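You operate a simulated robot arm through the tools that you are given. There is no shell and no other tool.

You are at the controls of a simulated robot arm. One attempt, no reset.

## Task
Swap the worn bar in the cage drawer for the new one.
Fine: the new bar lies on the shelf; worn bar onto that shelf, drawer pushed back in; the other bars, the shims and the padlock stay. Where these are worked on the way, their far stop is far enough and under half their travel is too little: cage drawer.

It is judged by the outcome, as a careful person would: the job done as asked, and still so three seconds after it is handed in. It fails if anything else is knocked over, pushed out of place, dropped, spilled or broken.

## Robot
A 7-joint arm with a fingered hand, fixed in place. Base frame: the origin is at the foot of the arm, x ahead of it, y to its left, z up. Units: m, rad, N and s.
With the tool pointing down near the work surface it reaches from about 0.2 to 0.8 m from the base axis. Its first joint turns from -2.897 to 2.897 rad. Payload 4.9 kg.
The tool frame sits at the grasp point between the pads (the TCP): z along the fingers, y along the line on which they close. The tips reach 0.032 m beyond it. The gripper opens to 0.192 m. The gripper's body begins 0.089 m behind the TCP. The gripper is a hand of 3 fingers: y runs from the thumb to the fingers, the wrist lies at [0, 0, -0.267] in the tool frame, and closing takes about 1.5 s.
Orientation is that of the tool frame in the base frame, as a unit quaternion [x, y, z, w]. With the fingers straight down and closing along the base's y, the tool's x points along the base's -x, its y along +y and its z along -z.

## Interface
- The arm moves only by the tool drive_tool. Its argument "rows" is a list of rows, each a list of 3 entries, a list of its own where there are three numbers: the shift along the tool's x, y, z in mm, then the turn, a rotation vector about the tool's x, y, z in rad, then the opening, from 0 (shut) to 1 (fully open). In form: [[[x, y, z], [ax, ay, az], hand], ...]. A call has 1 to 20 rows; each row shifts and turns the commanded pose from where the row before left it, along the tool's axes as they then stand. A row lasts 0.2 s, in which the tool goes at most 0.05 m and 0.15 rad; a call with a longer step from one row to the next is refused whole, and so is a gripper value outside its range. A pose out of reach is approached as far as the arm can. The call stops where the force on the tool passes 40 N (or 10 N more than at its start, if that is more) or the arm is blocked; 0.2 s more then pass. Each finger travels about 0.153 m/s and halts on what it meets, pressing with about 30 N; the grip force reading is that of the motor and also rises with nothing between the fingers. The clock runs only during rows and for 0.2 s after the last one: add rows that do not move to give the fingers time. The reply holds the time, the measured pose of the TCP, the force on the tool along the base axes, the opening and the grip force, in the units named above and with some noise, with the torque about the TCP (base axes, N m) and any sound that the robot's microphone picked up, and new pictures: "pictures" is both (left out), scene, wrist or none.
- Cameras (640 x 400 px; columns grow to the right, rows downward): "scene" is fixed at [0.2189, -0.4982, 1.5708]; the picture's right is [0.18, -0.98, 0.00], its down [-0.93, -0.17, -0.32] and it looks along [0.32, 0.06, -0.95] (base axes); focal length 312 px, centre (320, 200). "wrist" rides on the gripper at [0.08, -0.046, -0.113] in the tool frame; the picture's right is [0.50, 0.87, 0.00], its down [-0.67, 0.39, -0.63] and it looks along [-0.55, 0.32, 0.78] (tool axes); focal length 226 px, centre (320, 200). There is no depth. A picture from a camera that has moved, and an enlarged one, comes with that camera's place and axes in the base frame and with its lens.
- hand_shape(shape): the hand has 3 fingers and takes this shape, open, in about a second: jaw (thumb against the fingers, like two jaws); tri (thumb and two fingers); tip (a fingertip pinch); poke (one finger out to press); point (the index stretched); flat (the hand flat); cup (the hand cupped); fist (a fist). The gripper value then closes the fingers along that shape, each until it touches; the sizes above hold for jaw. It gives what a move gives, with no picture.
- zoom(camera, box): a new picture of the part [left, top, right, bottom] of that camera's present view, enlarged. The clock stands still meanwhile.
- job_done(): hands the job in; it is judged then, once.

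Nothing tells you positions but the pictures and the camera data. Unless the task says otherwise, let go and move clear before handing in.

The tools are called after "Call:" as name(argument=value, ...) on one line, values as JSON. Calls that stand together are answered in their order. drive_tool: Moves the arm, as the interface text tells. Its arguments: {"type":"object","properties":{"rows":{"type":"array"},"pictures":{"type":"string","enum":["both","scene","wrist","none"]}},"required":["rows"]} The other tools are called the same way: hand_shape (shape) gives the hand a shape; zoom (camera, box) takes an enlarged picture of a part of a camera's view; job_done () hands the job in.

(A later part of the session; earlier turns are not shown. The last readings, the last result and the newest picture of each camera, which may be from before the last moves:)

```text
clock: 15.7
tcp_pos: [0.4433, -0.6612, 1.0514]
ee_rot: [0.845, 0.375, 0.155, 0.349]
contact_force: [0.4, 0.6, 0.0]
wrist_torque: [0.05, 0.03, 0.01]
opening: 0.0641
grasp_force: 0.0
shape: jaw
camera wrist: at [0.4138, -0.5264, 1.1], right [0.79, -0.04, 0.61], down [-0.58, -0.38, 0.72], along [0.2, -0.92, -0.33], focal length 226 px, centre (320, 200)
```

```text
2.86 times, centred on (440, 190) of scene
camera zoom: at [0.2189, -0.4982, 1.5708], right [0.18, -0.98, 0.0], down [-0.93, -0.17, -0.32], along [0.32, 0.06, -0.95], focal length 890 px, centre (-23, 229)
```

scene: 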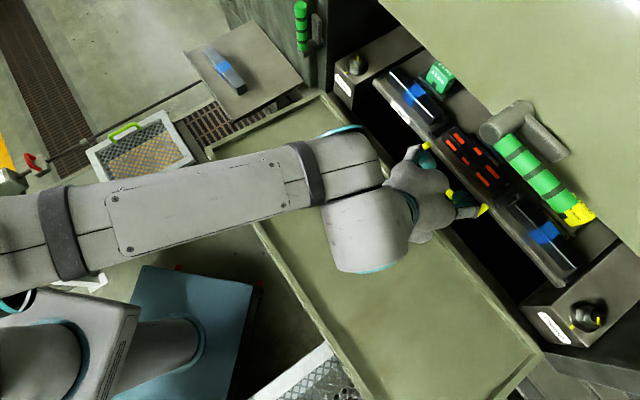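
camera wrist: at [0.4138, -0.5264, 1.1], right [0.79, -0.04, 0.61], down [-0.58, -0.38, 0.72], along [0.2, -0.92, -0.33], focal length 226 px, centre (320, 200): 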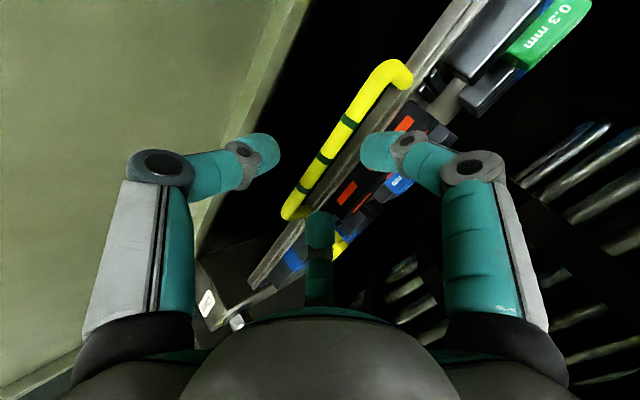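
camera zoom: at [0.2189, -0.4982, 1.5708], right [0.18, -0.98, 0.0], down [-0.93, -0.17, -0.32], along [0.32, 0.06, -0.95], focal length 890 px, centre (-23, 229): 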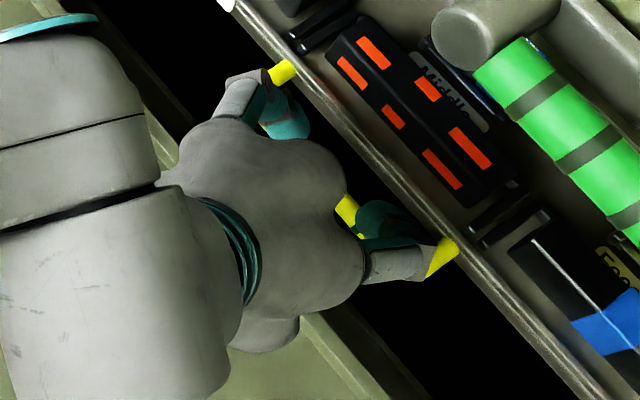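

The bar sits about 54 mm ahead along the tool axis, centred between thumb and fingers. I advance 42 mm and close on it.

Call:
drive_tool(rows=[[[1, 1, 14], [0, 0, 0], 0.33], [[1, 1, 14], [0, 0, 0], 0.33], [[1, 1, 14], [0, 0, 0], 0.33]])

Call:
zoom(camera="wrist", box=[220, 90, 420, 260])

```text
clock: 16.5
tcp_pos: [0.4705, -0.6786, 1.0231]
ee_rot: [0.844, 0.375, 0.155, 0.351]
contact_force: [-0.7, 0.3, 0.5]
wrist_torque: [0.04, -0.02, 0.0]
opening: 0.0639
grasp_force: 0.1
shape: jaw
camera wrist: at [0.4395, -0.5446, 1.0718], right [0.79, -0.04, 0.61], down [-0.58, -0.38, 0.72], along [0.2, -0.92, -0.32], focal length 226 px, centre (320, 200)
```

scene: 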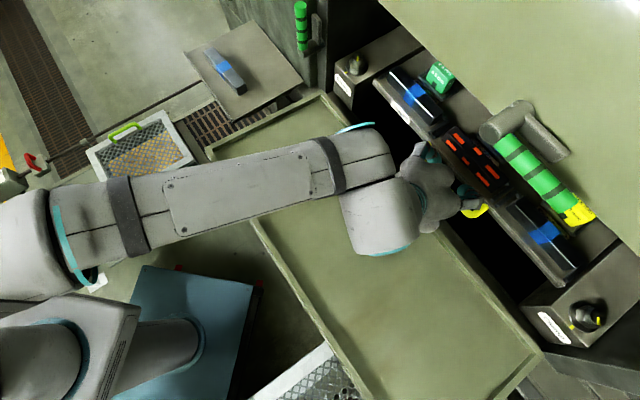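
wrist: 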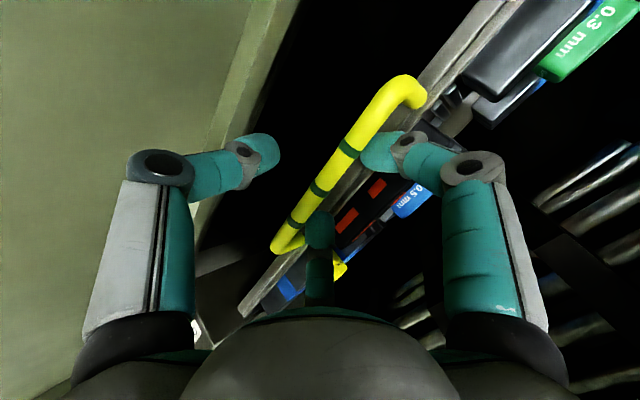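

```text
2.35 times, centred on (320, 175) of wrist
camera zoom: at [0.4395, -0.5446, 1.0718], right [0.79, -0.04, 0.61], down [-0.58, -0.38, 0.72], along [0.2, -0.92, -0.32], focal length 532 px, centre (320, 259)
```

zoom: 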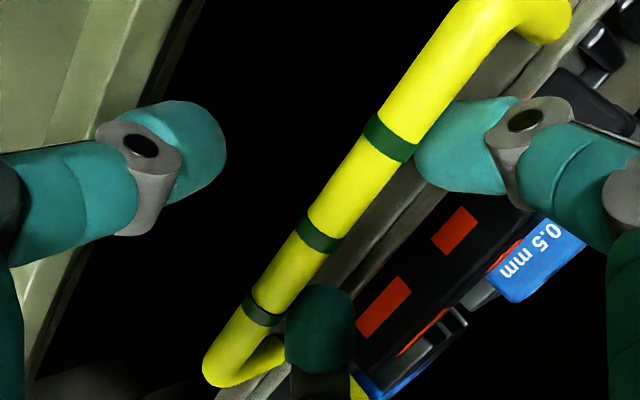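

The bar is at the grasp point. Closing now.

Call:
drive_tool(rows=[[[0, 0, 0], [0, 0, 0], 0.2], [[0, 0, 0], [0, 0, 0], 0.1], [[0, 0, 0], [0, 0, 0], 0.0], [[0, 0, 0], [0, 0, 0], 0.0], [[0, 0, 0], [0, 0, 0], 0.0], [[0, 0, 0], [0, 0, 0], 0.0]])

Call:
zoom(camera="wrist", box=[220, 90, 420, 260])

```text
clock: 17.9
tcp_pos: [0.4681, -0.6779, 1.0188]
ee_rot: [0.846, 0.375, 0.155, 0.347]
contact_force: [-2.3, 1.2, -14.5]
wrist_torque: [0.1, 0.09, -0.03]
opening: 0.0103
grasp_force: 29.9
shape: jaw
camera wrist: at [0.4388, -0.5436, 1.0683], right [0.79, -0.04, 0.61], down [-0.58, -0.39, 0.72], along [0.2, -0.92, -0.33], focal length 226 px, centre (320, 200)
```

scene: 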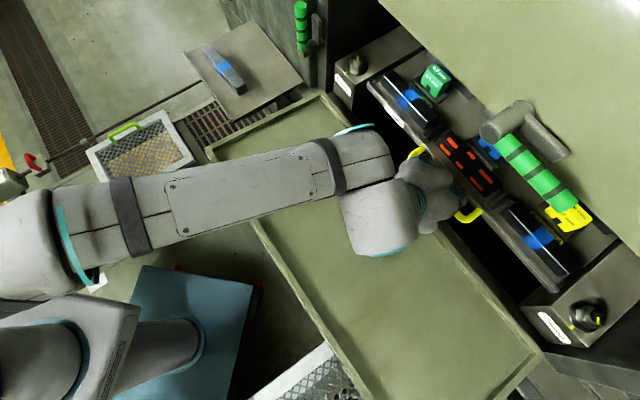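
wrist: 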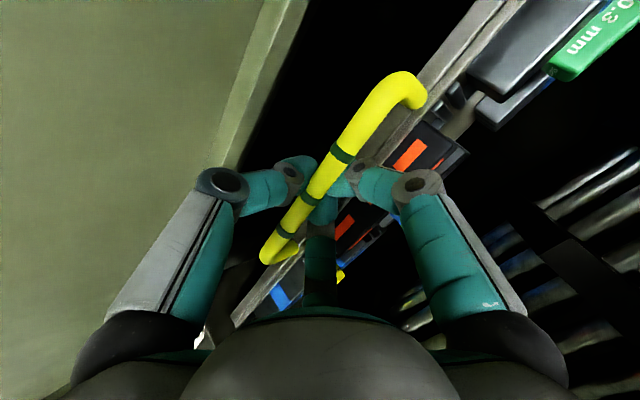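

```text
2.35 times, centred on (320, 175) of wrist
camera zoom: at [0.4388, -0.5436, 1.0683], right [0.79, -0.04, 0.61], down [-0.58, -0.39, 0.72], along [0.2, -0.92, -0.33], focal length 532 px, centre (320, 259)
```

zoom: 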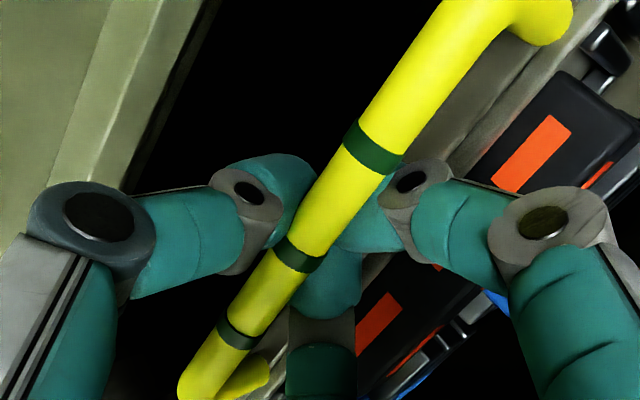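

The grip hooks the handle and already drew the drawer out about 1 cm, so it isn't locked. I'll relieve the slight vertical load and pull gently straight out along the machine normal.

Call:
drive_tool(rows=[[[0, -2.5, 2.5], [0, 0, 0], 0.0], [[0, -7, -7], [0, 0, 0], 0.0], [[0, -7, -7], [0, 0, 0], 0.0], [[0, -7, -7], [0, 0, 0], 0.0], [[0, -7, -7], [0, 0, 0], 0.0], [[0, -7, -7], [0, 0, 0], 0.0], [[0, -7, -7], [0, 0, 0], 0.0]])

```text
clock: 19.5
tcp_pos: [0.4279, -0.6369, 1.0198]
ee_rot: [0.845, 0.375, 0.155, 0.349]
contact_force: [10.2, 10.7, -15.2]
wrist_torque: [0.22, -0.09, 0.04]
opening: 0.0097
grasp_force: 29.4
shape: jaw
camera wrist: at [0.3972, -0.5039, 1.0679], right [0.79, -0.04, 0.61], down [-0.58, -0.38, 0.72], along [0.21, -0.92, -0.33], focal length 226 px, centre (320, 200)
```

scene: 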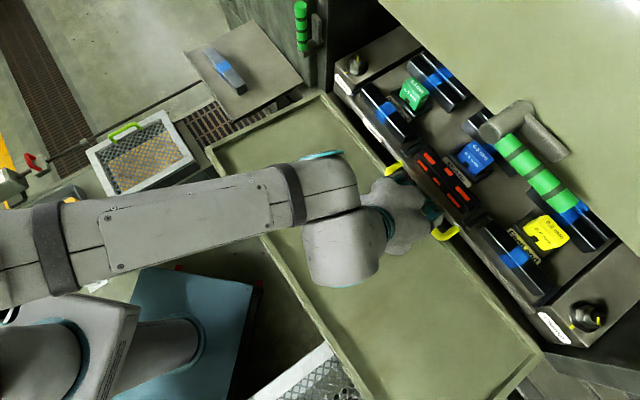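
wrist: 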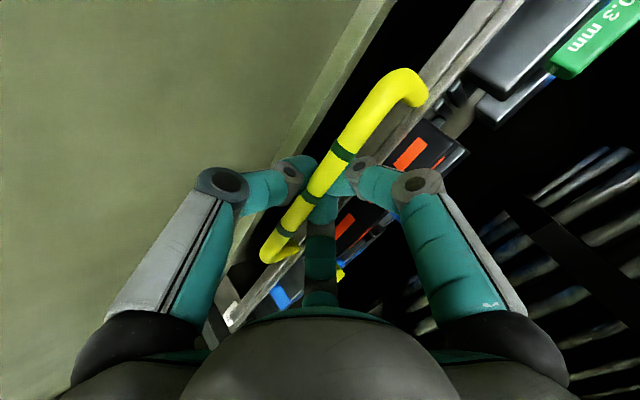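

The drawer slides freely but a sideways load of ~15 N is building, so my pull direction is a few degrees off. I'll measure the slide direction from the pictures before continuing.

Call:
zoom(camera="scene", box=[320, 30, 480, 130])

Call:
zoom(camera="scene", box=[460, 200, 620, 340])

Call:
zoom(camera="scene", box=[320, 40, 620, 340])

```text
4.00 times, centred on (400, 80) of scene
camera zoom: at [0.2189, -0.4982, 1.5708], right [0.18, -0.98, 0.0], down [-0.93, -0.17, -0.32], along [0.32, 0.06, -0.95], focal length 1246 px, centre (0, 680)
```

zoom: 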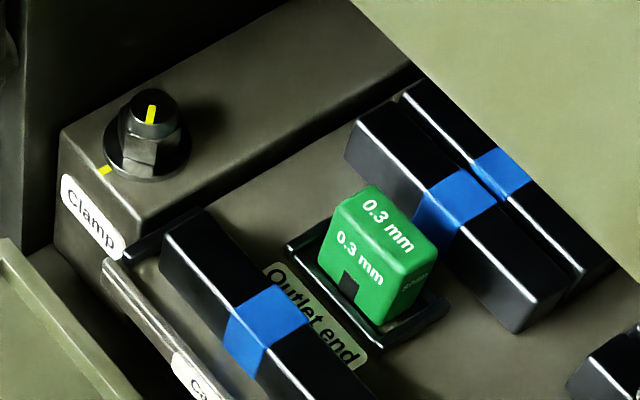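

```text
2.86 times, centred on (540, 270) of scene
camera zoom: at [0.2189, -0.4982, 1.5708], right [0.18, -0.98, 0.0], down [-0.93, -0.17, -0.32], along [0.32, 0.06, -0.95], focal length 890 px, centre (-309, 0)
```

zoom: 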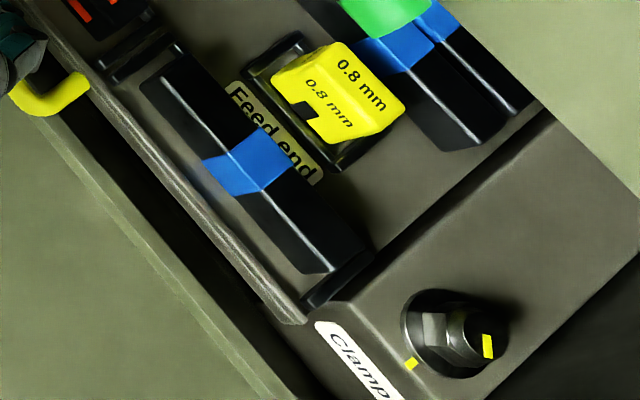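

```text
1.33 times, centred on (470, 190) of scene
camera zoom: at [0.2189, -0.4982, 1.5708], right [0.18, -0.98, 0.0], down [-0.93, -0.17, -0.32], along [0.32, 0.06, -0.95], focal length 416 px, centre (120, 213)
```

zoom: 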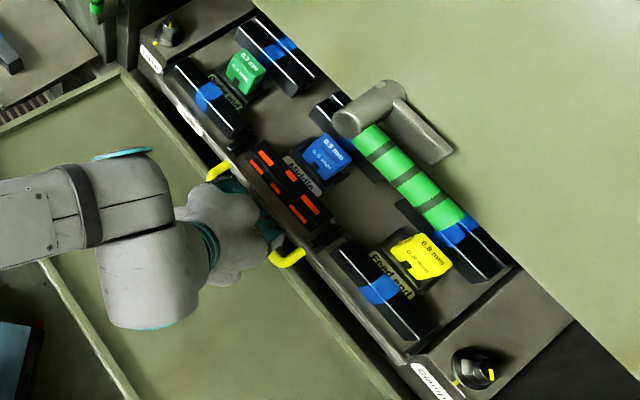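

The lip line and the drawer's motion both give a machine angle of about 45°, so I correct the pull direction and relax the sideways and vertical load, then continue pulling.

Call:
drive_tool(rows=[[[4, -2.8, 2.8], [0, 0, 0], 0.0], [[0.45, -7.06, -7.06], [0, 0, 0], 0.0], [[0.45, -7.06, -7.06], [0, 0, 0], 0.0], [[0.45, -7.06, -7.06], [0, 0, 0], 0.0], [[0.45, -7.06, -7.06], [0, 0, 0], 0.0], [[0.45, -7.06, -7.06], [0, 0, 0], 0.0]])

```text
clock: 20.9
tcp_pos: [0.3955, -0.6009, 1.0155]
ee_rot: [0.844, 0.376, 0.155, 0.349]
contact_force: [-5.0, -8.2, -3.7]
wrist_torque: [-0.05, 0.02, -0.06]
opening: 0.0093
grasp_force: 30.1
shape: jaw
camera wrist: at [0.3643, -0.4663, 1.0651], right [0.79, -0.04, 0.61], down [-0.58, -0.38, 0.72], along [0.21, -0.92, -0.32], focal length 226 px, centre (320, 200)
```

scene: 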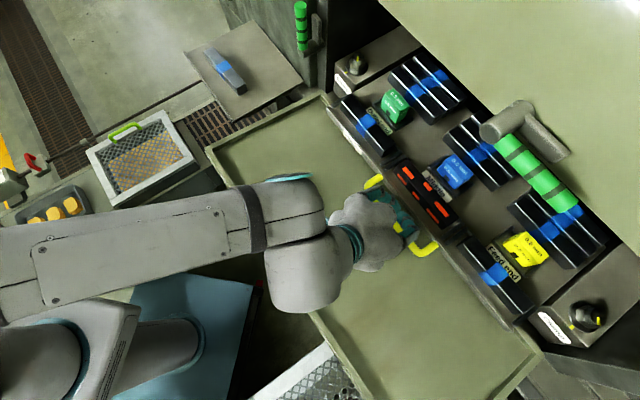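
wrist: 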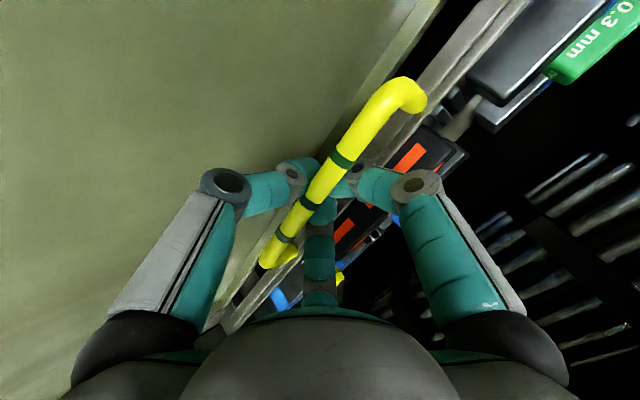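

Still sliding well. I relax the lateral load and keep pulling toward the far stop.

Call:
drive_tool(rows=[[[-2.0, -0.7, 0.7], [0, 0, 0], 0.0], [[0.25, -7.06, -7.06], [0, 0, 0], 0.0], [[0.25, -7.06, -7.06], [0, 0, 0], 0.0], [[0.25, -7.06, -7.06], [0, 0, 0], 0.0], [[0.25, -7.06, -7.06], [0, 0, 0], 0.0], [[0.25, -7.06, -7.06], [0, 0, 0], 0.0], [[0.25, -7.06, -7.06], [0, 0, 0], 0.0]])

```text
clock: 22.5
tcp_pos: [0.3506, -0.5603, 1.0145]
ee_rot: [0.845, 0.374, 0.155, 0.35]
contact_force: [3.1, 1.2, -1.1]
wrist_torque: [0.0, -0.01, -0.03]
opening: 0.0092
grasp_force: 29.9
shape: jaw
camera wrist: at [0.3194, -0.4271, 1.0624], right [0.79, -0.04, 0.61], down [-0.58, -0.38, 0.72], along [0.2, -0.92, -0.32], focal length 226 px, centre (320, 200)
```

scene: 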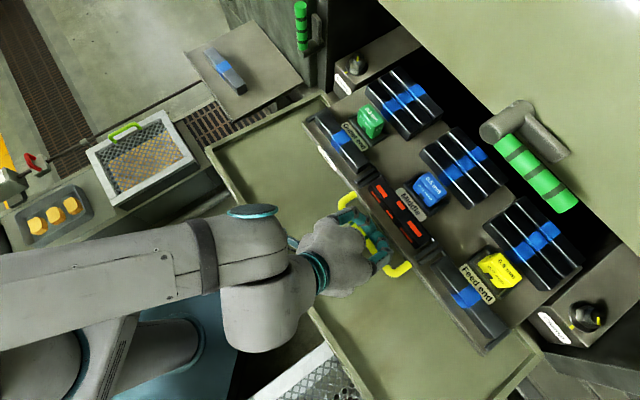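
wrist: 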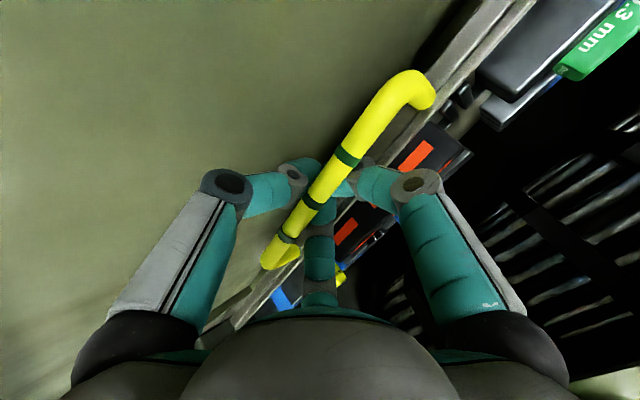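

Call:
drive_tool(rows=[[[0.25, -7.06, -7.06], [0, 0, 0], 0.0], [[0.25, -7.06, -7.06], [0, 0, 0], 0.0], [[0.25, -7.06, -7.06], [0, 0, 0], 0.0], [[0.25, -7.06, -7.06], [0, 0, 0], 0.0], [[0.25, -7.06, -7.06], [0, 0, 0], 0.0], [[0.25, -7.06, -7.06], [0, 0, 0], 0.0]])

```text
clock: 23.9
tcp_pos: [0.3066, -0.5171, 1.0146]
ee_rot: [0.845, 0.374, 0.156, 0.349]
contact_force: [0.6, 0.3, -7.8]
wrist_torque: [-0.03, 0.0, -0.08]
opening: 0.0092
grasp_force: 29.7
shape: jaw
camera wrist: at [0.2759, -0.3834, 1.0638], right [0.79, -0.04, 0.61], down [-0.58, -0.38, 0.72], along [0.21, -0.92, -0.33], focal length 226 px, centre (320, 200)
```

scene: 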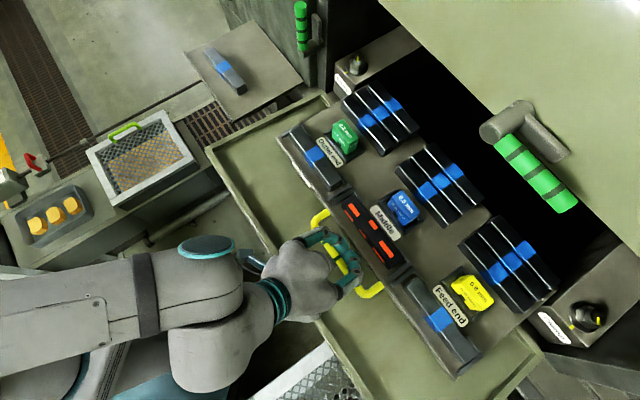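
wrist: 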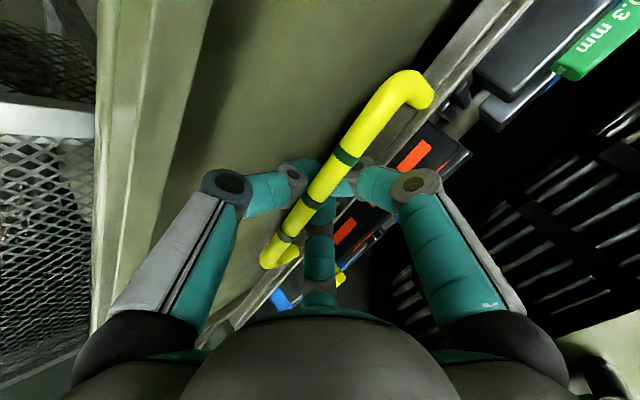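

Call:
drive_tool(rows=[[[0.25, -7.06, -7.06], [0, 0, 0], 0.0], [[0.25, -7.06, -7.06], [0, 0, 0], 0.0], [[0.25, -7.06, -7.06], [0, 0, 0], 0.0], [[0.25, -7.06, -7.06], [0, 0, 0], 0.0], [[0.25, -7.06, -7.06], [0, 0, 0], 0.0], [[0.25, -7.06, -7.06], [0, 0, 0], 0.0]])

```text
clock: 25.1
tcp_pos: [0.2716, -0.4861, 1.0153]
ee_rot: [0.845, 0.374, 0.155, 0.35]
contact_force: [22.9, -20.4, -15.5]
wrist_torque: [-0.01, -0.05, -0.11]
opening: 0.0082
grasp_force: 30.1
shape: jaw
stopped in row 6: the force on the tool passed its limit at 49 N (the readings are from after the stop); the commanded pose is now the measured one
camera wrist: at [0.2413, -0.3521, 1.0634], right [0.79, -0.04, 0.61], down [-0.58, -0.38, 0.72], along [0.2, -0.92, -0.32], focal length 226 px, centre (320, 200)
```

scene: 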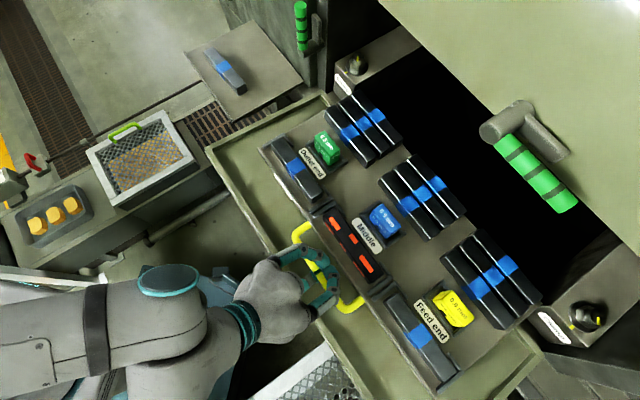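
wrist: 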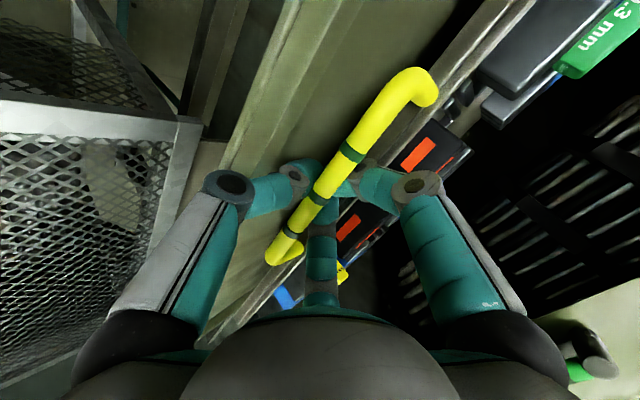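

The drawer has reached its far stop (about 0.28 m out) with all bars and shims still in place. I relax the pull, open the fingers and back away along the tool axis.

Call:
drive_tool(rows=[[[0, 3, 3], [0, 0, 0], 0.0], [[0, 2, 2], [0, 0, 0], 0.05], [[0, 0, 0], [0, 0, 0], 0.15], [[0, 0, 0], [0, 0, 0], 0.25], [[0, 0, 0], [0, 0, 0], 0.33], [[0, 0, 0], [0, 0, 0], 0.33], [[0, 0, 0], [0, 0, 0], 0.33]])

Call:
zoom(camera="wrist", box=[220, 60, 460, 260])

```text
clock: 26.8
tcp_pos: [0.2775, -0.493, 1.0216]
ee_rot: [0.842, 0.374, 0.155, 0.356]
contact_force: [6.4, -1.7, 39.4]
wrist_torque: [1.39, 1.52, -0.17]
opening: 0.0566
grasp_force: 0.1
shape: jaw
camera wrist: at [0.2468, -0.3576, 1.0681], right [0.79, -0.03, 0.62], down [-0.58, -0.37, 0.72], along [0.21, -0.93, -0.31], focal length 226 px, centre (320, 200)
```

scene: 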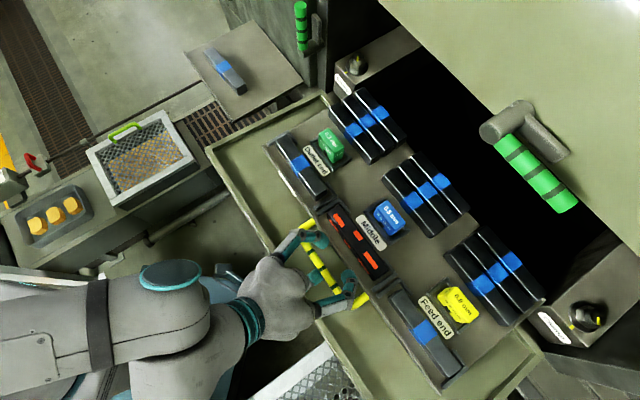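
wrist: 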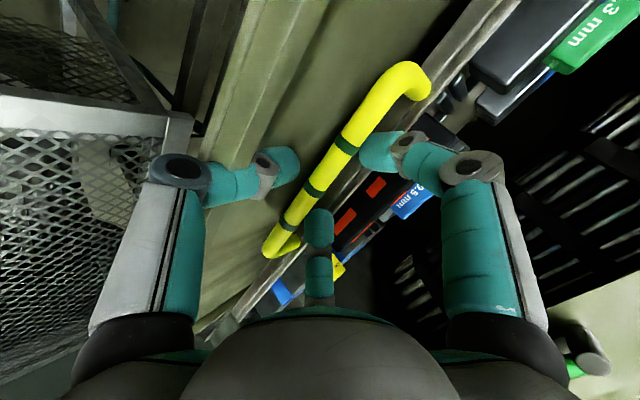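

```text
2.00 times, centred on (340, 160) of wrist
camera zoom: at [0.2468, -0.3576, 1.0681], right [0.79, -0.03, 0.62], down [-0.58, -0.37, 0.72], along [0.21, -0.93, -0.31], focal length 452 px, centre (280, 280)
```

zoom: 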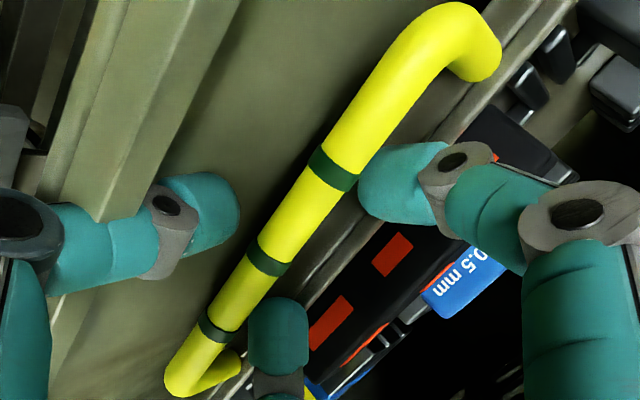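

The thumb is pressing on the tray below, so I back straight out along the tool axis right away, which lifts it.

Call:
drive_tool(rows=[[[0, 0, -10], [0, 0, 0], 0.28], [[0, 0, -15], [0, 0, 0], 0.28], [[0, 0, -20], [0, 0, 0], 0.28], [[0, 0, -20], [0, 0, 0], 0.28], [[0, 0, -25], [0, 0, 0], 0.28], [[0, 7, -25], [0, 0, 0], 0.3], [[0, 15, -30], [0, 0, 0], 0.3]])

```text
clock: 28.4
tcp_pos: [0.2136, -0.4298, 1.1316]
ee_rot: [0.845, 0.375, 0.155, 0.35]
contact_force: [0.1, -0.6, -0.1]
wrist_torque: [0.03, -0.01, 0.02]
opening: 0.0575
grasp_force: 0.0
shape: jaw
camera wrist: at [0.1818, -0.2965, 1.1797], right [0.79, -0.04, 0.61], down [-0.58, -0.38, 0.72], along [0.2, -0.92, -0.32], focal length 226 px, centre (320, 200)
```

scene: 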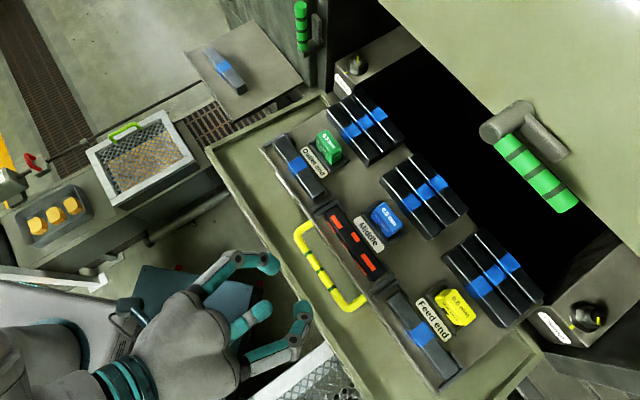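
wrist: 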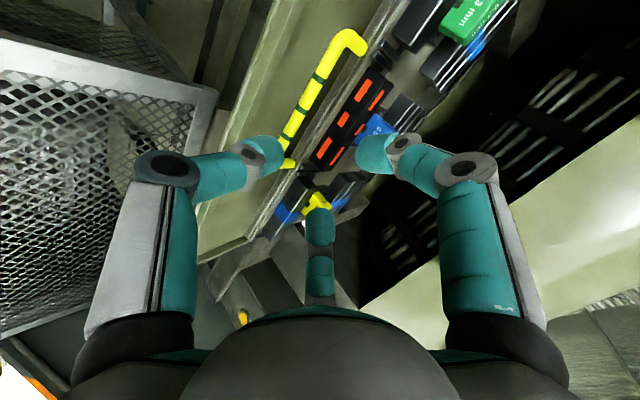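

Clear of the handle; the drawer is out and everything on it looks undisturbed. I'll take enlargements to measure the worn bar and its seat.

Call:
zoom(camera="scene", box=[290, 170, 450, 300])

Call:
zoom(camera="wrist", box=[250, 20, 450, 220])

Call:
zoom(camera="scene", box=[250, 120, 410, 220])

Call:
zoom(camera="scene", box=[300, 190, 400, 290])

```text
3.08 times, centred on (370, 235) of scene
camera zoom: at [0.2189, -0.4982, 1.5708], right [0.18, -0.98, 0.0], down [-0.93, -0.17, -0.32], along [0.32, 0.06, -0.95], focal length 959 px, centre (166, 92)
```

zoom: 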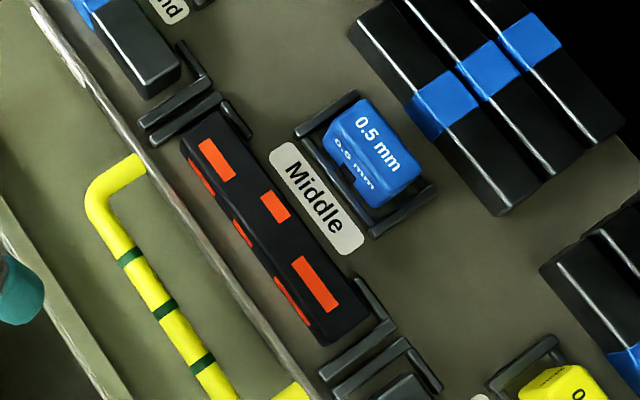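

```text
2.00 times, centred on (350, 120) of wrist
camera zoom: at [0.1818, -0.2965, 1.1797], right [0.79, -0.04, 0.61], down [-0.58, -0.38, 0.72], along [0.2, -0.92, -0.32], focal length 452 px, centre (260, 360)
```

zoom: 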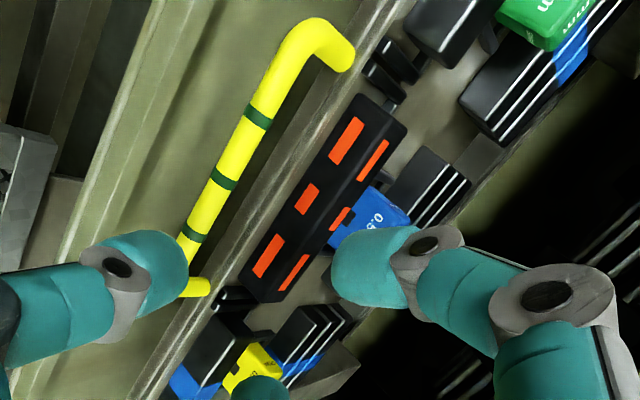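

```text
4.00 times, centred on (330, 170) of scene
camera zoom: at [0.2189, -0.4982, 1.5708], right [0.18, -0.98, 0.0], down [-0.93, -0.17, -0.32], along [0.32, 0.06, -0.95], focal length 1246 px, centre (280, 320)
```

zoom: 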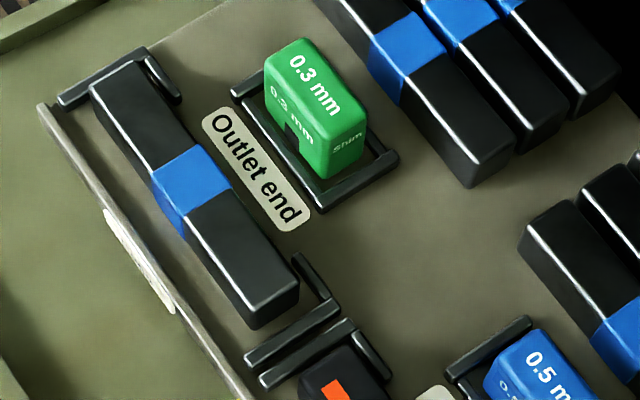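

```text
4.00 times, centred on (350, 240) of scene
camera zoom: at [0.2189, -0.4982, 1.5708], right [0.18, -0.98, 0.0], down [-0.93, -0.17, -0.32], along [0.32, 0.06, -0.95], focal length 1246 px, centre (200, 40)
```

zoom: 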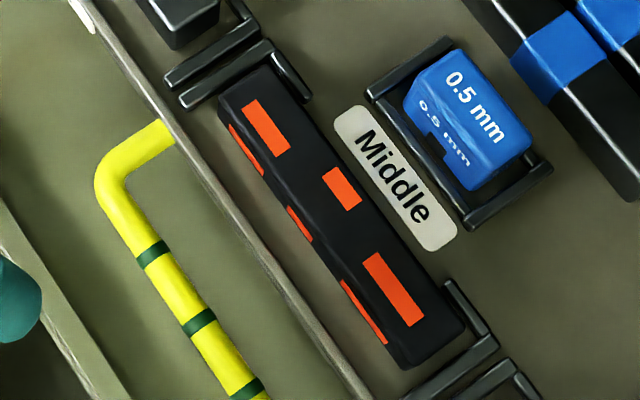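

Each bar sits between end rails with short rear rails, open to the front. I'll bring the hand near-vertical (about 10° leaning back toward the robot so the wrist stays away from the hood lever) and correct the yaw by 2°, still back from the bars.

Call:
drive_tool(rows=[[[0, 0, 0], [0.122, 0, 0], 0.35], [[0, 0, 0], [0.122, 0, 0], 0.35], [[0, 0, 0], [0.122, 0, 0], 0.35], [[0, 0, 0], [0.122, 0, 0], 0.35], [[0, 0, 0], [0.122, 0, 0], 0.35], [[0, 0, 0], [0, 0, 0.037], 0.35], [[0, 0, 0], [0, 0, 0], 0.35]])

```text
clock: 29.9
tcp_pos: [0.2112, -0.4313, 1.1343]
ee_rot: [0.918, 0.387, 0.037, 0.08]
contact_force: [0.5, -0.2, 0.3]
wrist_torque: [-0.01, -0.02, 0.0]
opening: 0.0671
grasp_force: 0.1
shape: jaw
camera wrist: at [0.2192, -0.3303, 1.2383], right [0.96, -0.24, 0.15], down [-0.28, -0.67, 0.69], along [-0.06, -0.7, -0.71], focal length 226 px, centre (320, 200)
```

scene: 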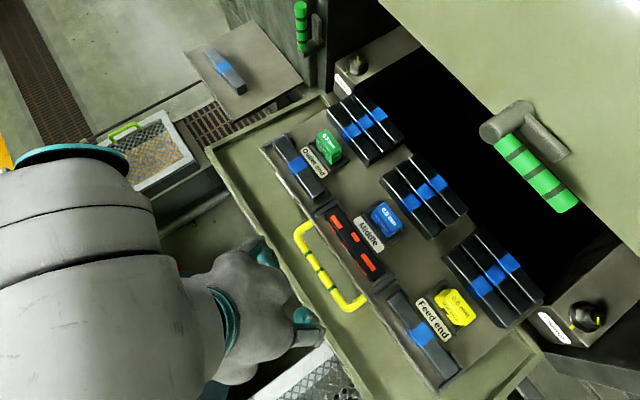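
wrist: 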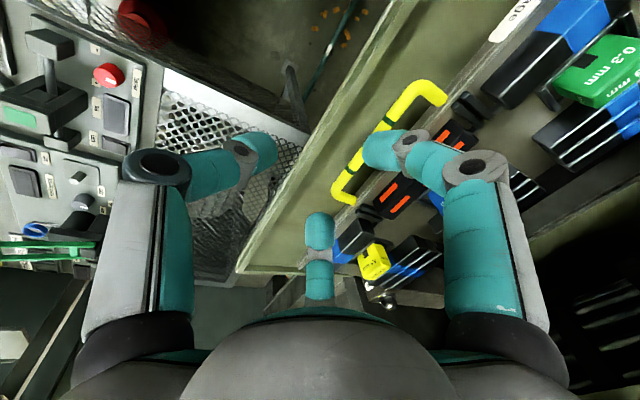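

Orientation is right (x along the bar, 10° lean). Moving above the worn bar with about 8 cm clearance to look down at it.

Call:
drive_tool(rows=[[[2, 36, 7], [0, 0, 0], 0.35], [[2, 36, 7], [0, 0, 0], 0.35], [[2, 36, 7], [0, 0, 0], 0.35], [[2, 36, 7], [0, 0, 0], 0.35]])

Call:
zoom(camera="wrist", box=[200, 80, 440, 280])

```text
clock: 30.9
tcp_pos: [0.322, -0.5277, 1.1343]
ee_rot: [0.918, 0.386, 0.038, 0.081]
contact_force: [-0.4, -0.2, 0.6]
wrist_torque: [-0.02, 0.0, 0.0]
opening: 0.0669
grasp_force: 0.1
shape: jaw
camera wrist: at [0.3282, -0.4264, 1.2379], right [0.96, -0.24, 0.16], down [-0.28, -0.67, 0.69], along [-0.06, -0.7, -0.71], focal length 226 px, centre (320, 200)
```

scene: 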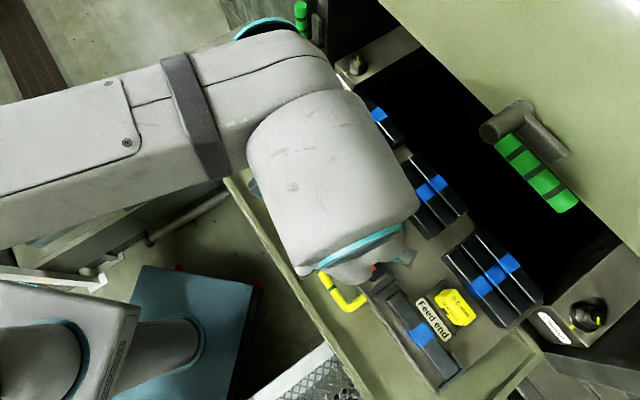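
wrist: 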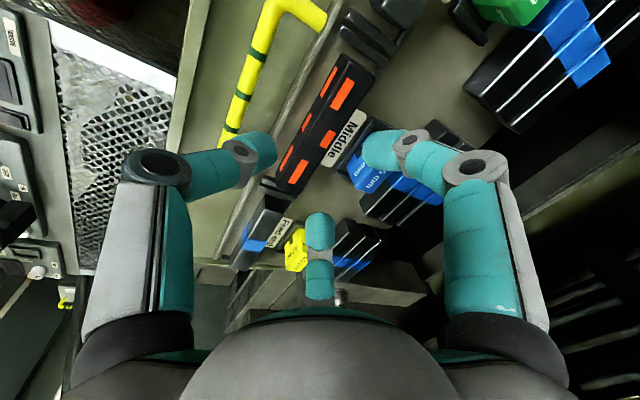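

```text
2.00 times, centred on (320, 180) of wrist
camera zoom: at [0.3282, -0.4264, 1.2379], right [0.96, -0.24, 0.16], down [-0.28, -0.67, 0.69], along [-0.06, -0.7, -0.71], focal length 452 px, centre (320, 240)
```

zoom: 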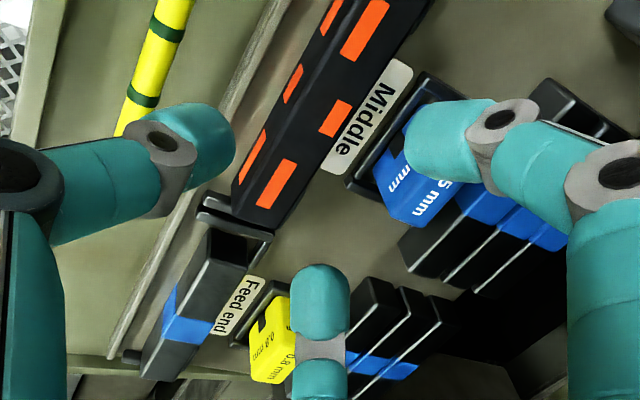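

The bar is well located: centre ≈ [0.330, −0.535], top z≈1.051, about 27 mm wide. I reduce the lean to about 3° so thumb and fingers reach equally deep, centre over the bar and go down part way.

Call:
drive_tool(rows=[[[0, 0, 0], [0.122, 0, 0], 0.35], [[0, 8, 12], [0, 0, 0], 0.35], [[0, 0, 18], [0, 0, 0], 0.35], [[0, 0, 18], [0, 0, 0], 0.35]])

Call:
zoom(camera="wrist", box=[200, 80, 440, 280])

Call:
zoom(camera="wrist", box=[230, 120, 350, 220])

```text
clock: 31.9
tcp_pos: [0.3302, -0.5354, 1.0846]
ee_rot: [0.921, 0.388, 0.014, 0.024]
contact_force: [0.4, 0.0, -0.2]
wrist_torque: [0.02, 0.0, 0.0]
opening: 0.0672
grasp_force: 0.0
shape: jaw
camera wrist: at [0.346, -0.4435, 1.1959], right [0.97, -0.25, 0.05], down [-0.22, -0.73, 0.65], along [-0.12, -0.64, -0.76], focal length 226 px, centre (320, 200)
```

scene: 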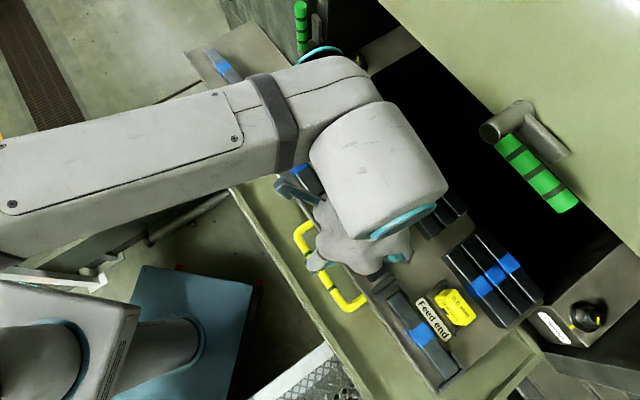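
wrist: 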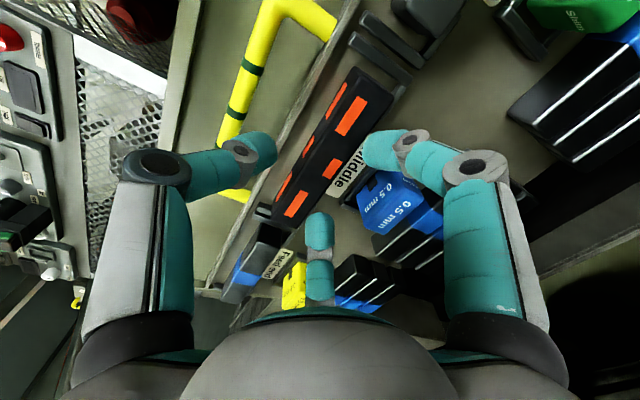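

```text
2.00 times, centred on (320, 180) of wrist
camera zoom: at [0.346, -0.4435, 1.1959], right [0.97, -0.25, 0.05], down [-0.22, -0.73, 0.65], along [-0.12, -0.64, -0.76], focal length 452 px, centre (320, 240)
```

zoom: 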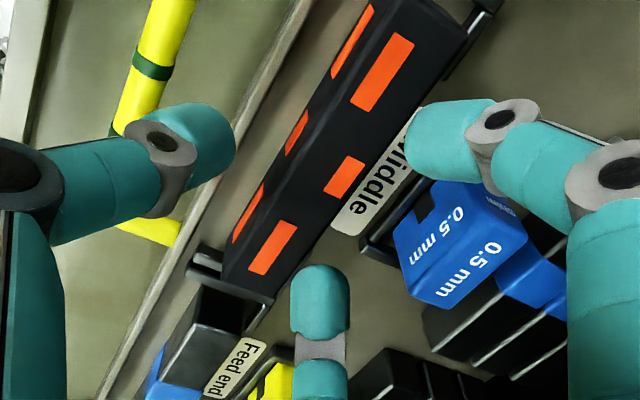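

```text
4.00 times, centred on (290, 170) of wrist
camera zoom: at [0.346, -0.4435, 1.1959], right [0.97, -0.25, 0.05], down [-0.22, -0.73, 0.65], along [-0.12, -0.64, -0.76], focal length 904 px, centre (440, 320)
```

zoom: 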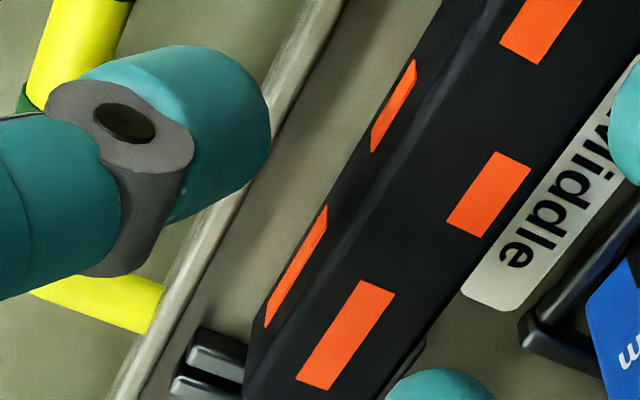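

Bar is centred between thumb and fingers. Descending in small steps while watching the force.

Call:
drive_tool(rows=[[[0, -1, 6], [0, 0, 0], 0.33], [[0, 0, 6], [0, 0, 0], 0.3]], pictures="wrist")

Call:
drive_tool(rows=[[[0, 0, 3], [0, 0, 0], 0.3], [[0, 0, 3], [0, 0, 0], 0.3]], pictures="wrist")

```text
clock: 32.5
tcp_pos: [0.3296, -0.5371, 1.0774]
ee_rot: [0.921, 0.388, 0.014, 0.03]
contact_force: [-0.7, -1.6, 19.2]
wrist_torque: [-0.19, -0.1, 0.0]
opening: 0.0593
grasp_force: 0.1
shape: jaw
camera wrist: at [0.3459, -0.4433, 1.1876], right [0.97, -0.25, 0.06], down [-0.22, -0.72, 0.65], along [-0.12, -0.64, -0.76], focal length 226 px, centre (320, 200)
```

wrist: 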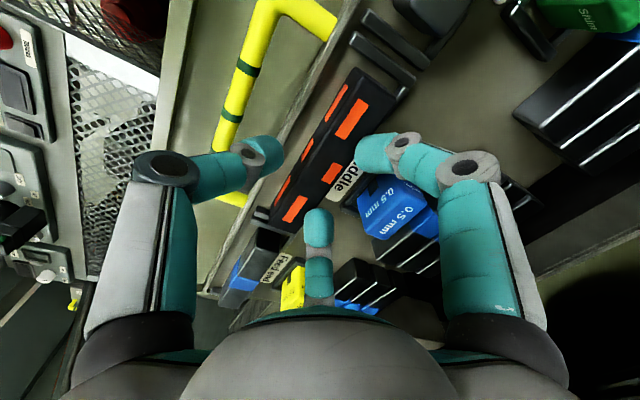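

```text
clock: 33.1
tcp_pos: [0.3319, -0.5389, 1.0774]
ee_rot: [0.921, 0.387, 0.015, 0.032]
contact_force: [-0.9, -0.2, 9.0]
wrist_torque: [-0.05, -0.1, -0.05]
opening: 0.0583
grasp_force: 0.2
shape: jaw
stopped in row 2: the force on the tool passed its limit at 42 N (the readings are from after the stop); the commanded pose is now the measured one
camera wrist: at [0.3473, -0.4444, 1.1873], right [0.97, -0.25, 0.06], down [-0.23, -0.72, 0.66], along [-0.12, -0.65, -0.75], focal length 226 px, centre (320, 200)
```

wrist: 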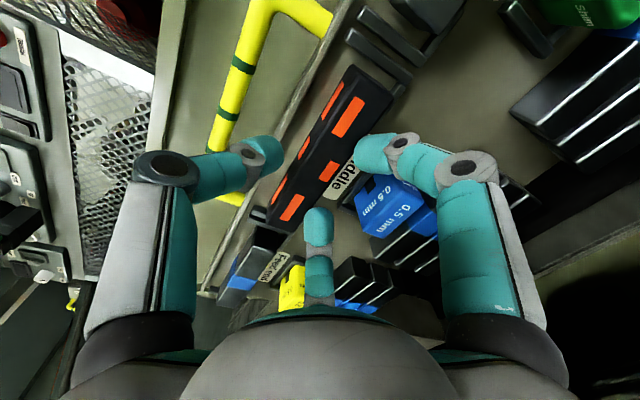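

All three fingertips touched the drawer plate together (the tips reach farther than 32 mm when partly closed). I raise about 9 mm so the tips sit beside the bar's mid-height, then close gently.

Call:
drive_tool(rows=[[[0, 0, -5], [0, 0, 0], 0.3], [[0, 0, -5], [0, 0, 0], 0.3]], pictures="wrist")

Call:
zoom(camera="wrist", box=[220, 60, 420, 260])

```text
clock: 33.7
tcp_pos: [0.3314, -0.5376, 1.0844]
ee_rot: [0.921, 0.388, 0.015, 0.029]
contact_force: [-0.1, 0.6, 0.2]
wrist_torque: [0.02, 0.02, -0.02]
opening: 0.0577
grasp_force: 0.1
shape: jaw
camera wrist: at [0.3475, -0.4439, 1.1947], right [0.97, -0.25, 0.06], down [-0.22, -0.72, 0.65], along [-0.12, -0.65, -0.75], focal length 226 px, centre (320, 200)
```

wrist: 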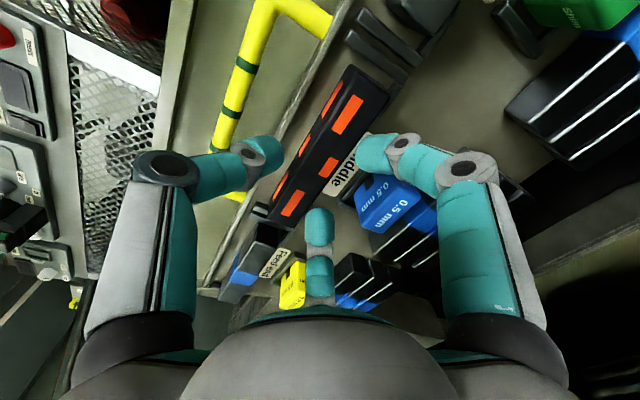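

```text
2.00 times, centred on (320, 160) of wrist
camera zoom: at [0.3475, -0.4439, 1.1947], right [0.97, -0.25, 0.06], down [-0.22, -0.72, 0.65], along [-0.12, -0.65, -0.75], focal length 452 px, centre (320, 280)
```

zoom: 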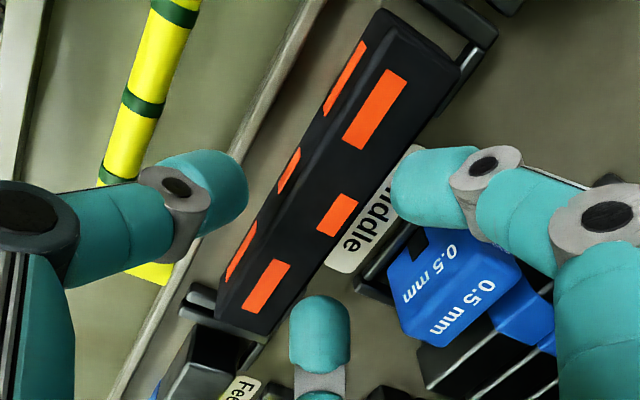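

Call:
drive_tool(rows=[[[3, -3.5, 0], [0, 0, 0], 0.3], [[0, 0, 0], [0, 0, 0], 0.25], [[0, 0, 0], [0, 0, 0], 0.2], [[0, 0, 0], [0, 0, 0], 0.16], [[0, 0, 0], [0, 0, 0], 0.16]], pictures="wrist")

Call:
zoom(camera="wrist", box=[220, 60, 420, 260])

```text
clock: 34.9
tcp_pos: [0.332, -0.5338, 1.0845]
ee_rot: [0.921, 0.389, 0.014, 0.031]
contact_force: [0.1, -0.3, 0.2]
wrist_torque: [0.0, 0.0, 0.0]
opening: 0.0311
grasp_force: 0.0
shape: jaw
camera wrist: at [0.3469, -0.4399, 1.1948], right [0.97, -0.25, 0.06], down [-0.22, -0.72, 0.65], along [-0.12, -0.65, -0.75], focal length 226 px, centre (320, 200)
```

wrist: 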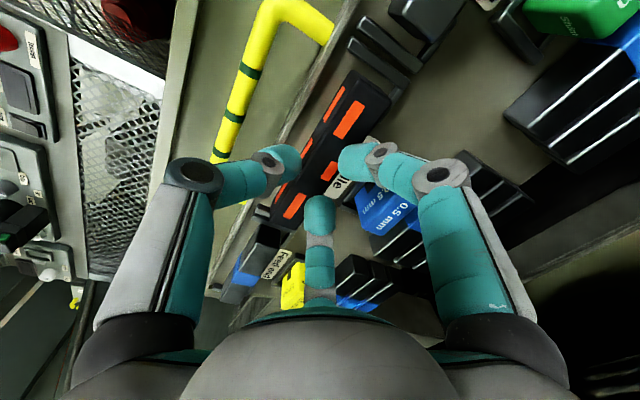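

```text
2.00 times, centred on (320, 160) of wrist
camera zoom: at [0.3469, -0.4399, 1.1948], right [0.97, -0.25, 0.06], down [-0.22, -0.72, 0.65], along [-0.12, -0.65, -0.75], focal length 452 px, centre (320, 280)
```

zoom: 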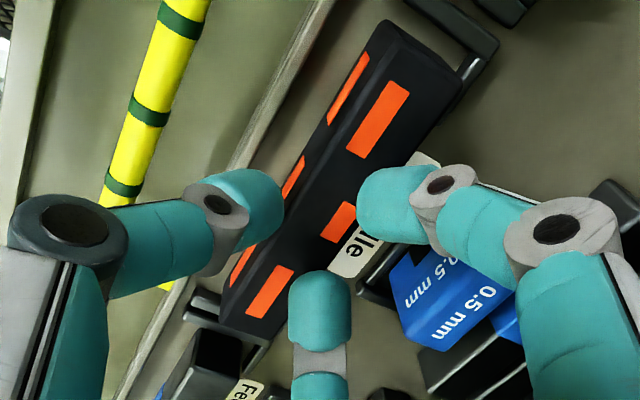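

Call:
drive_tool(rows=[[[0, 0, 0], [0, 0, 0], 0.14], [[0, 0, 0], [0, 0, 0], 0.12], [[0, 0, 0], [0, 0, 0], 0.1], [[0, 0, 0], [0, 0, 0], 0.06], [[0, 0, 0], [0, 0, 0], 0.0], [[0, 0, 0], [0, 0, 0], 0.0], [[0, 0, 0], [0, 0, 0], 0.0]], pictures="both")

Call:
zoom(camera="wrist", box=[220, 60, 420, 260])

```text
clock: 36.5
tcp_pos: [0.3306, -0.534, 1.084]
ee_rot: [0.921, 0.388, 0.014, 0.031]
contact_force: [0.1, 0.2, 0.0]
wrist_torque: [0.01, 0.01, 0.0]
opening: 0.0
grasp_force: 29.8
shape: jaw
camera wrist: at [0.3469, -0.4399, 1.1948], right [0.97, -0.25, 0.06], down [-0.22, -0.72, 0.65], along [-0.12, -0.65, -0.75], focal length 226 px, centre (320, 200)
```

scene: 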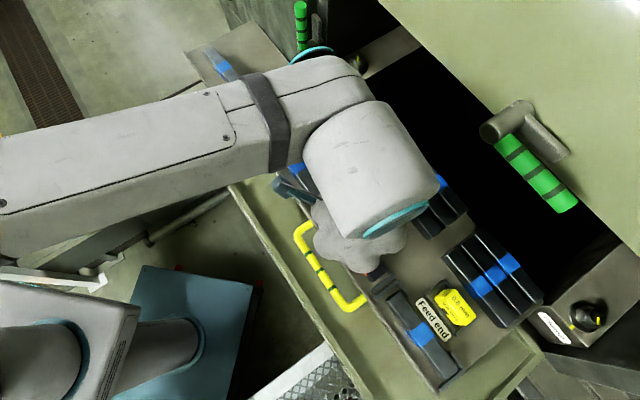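
wrist: 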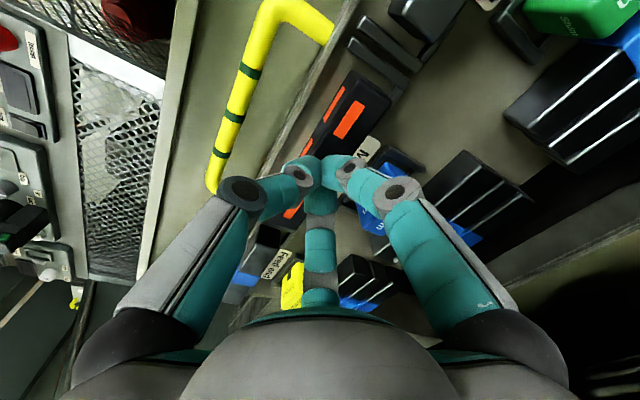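

```text
2.00 times, centred on (320, 160) of wrist
camera zoom: at [0.3469, -0.4399, 1.1948], right [0.97, -0.25, 0.06], down [-0.22, -0.72, 0.65], along [-0.12, -0.65, -0.75], focal length 452 px, centre (320, 280)
```

zoom: 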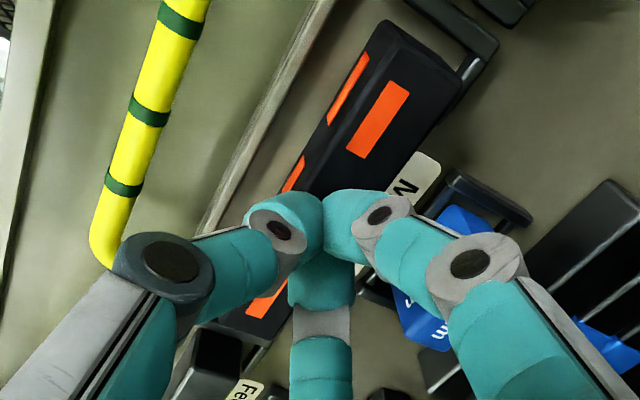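

The fingers closed just above the bar (its top is at the pads' level), so the bar wasn't touched. I'll rise a little, open only slightly wider than the bar, level the hand, and go down with the narrow opening so the thumb fits between lip and bar.

Call:
drive_tool(rows=[[[0, 0, -6], [0, 0, 0], 0.0], [[0, 0, -6], [0, 0, 0], 0.0], [[0, 0, 0], [0.05, 0, 0], 0.1], [[0, 3.4, 0], [0.05, 0, 0], 0.2], [[0, 0, 0], [0, 0, 0], 0.2], [[0, 0, 0], [0, 0, 0], 0.2]], pictures="wrist")

Call:
zoom(camera="wrist", box=[220, 60, 420, 260])

```text
clock: 37.9
tcp_pos: [0.3323, -0.5354, 1.0967]
ee_rot: [0.921, 0.388, -0.006, -0.016]
contact_force: [0.0, 0.3, 0.0]
wrist_torque: [0.0, 0.02, 0.0]
opening: 0.0379
grasp_force: 0.0
shape: jaw
camera wrist: at [0.3571, -0.4495, 1.2119], right [0.97, -0.25, -0.03], down [-0.18, -0.77, 0.62], along [-0.17, -0.59, -0.79], focal length 226 px, centre (320, 200)
```

wrist: 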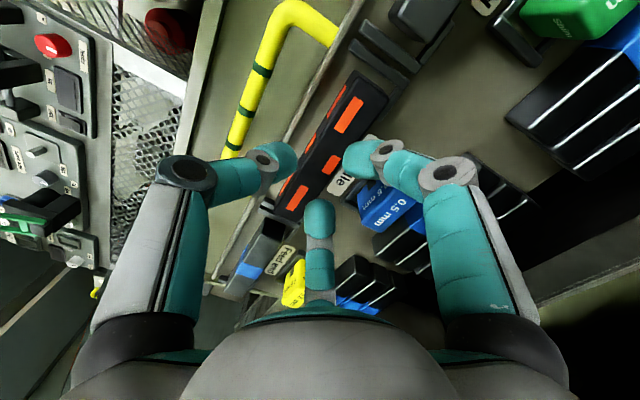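

```text
2.00 times, centred on (320, 160) of wrist
camera zoom: at [0.3571, -0.4495, 1.2119], right [0.97, -0.25, -0.03], down [-0.18, -0.77, 0.62], along [-0.17, -0.59, -0.79], focal length 452 px, centre (320, 280)
```

zoom: 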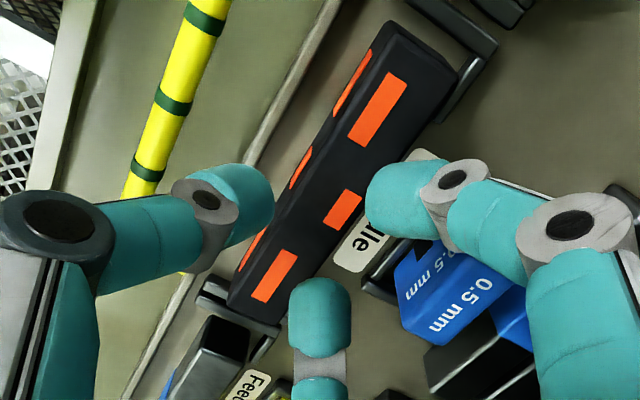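

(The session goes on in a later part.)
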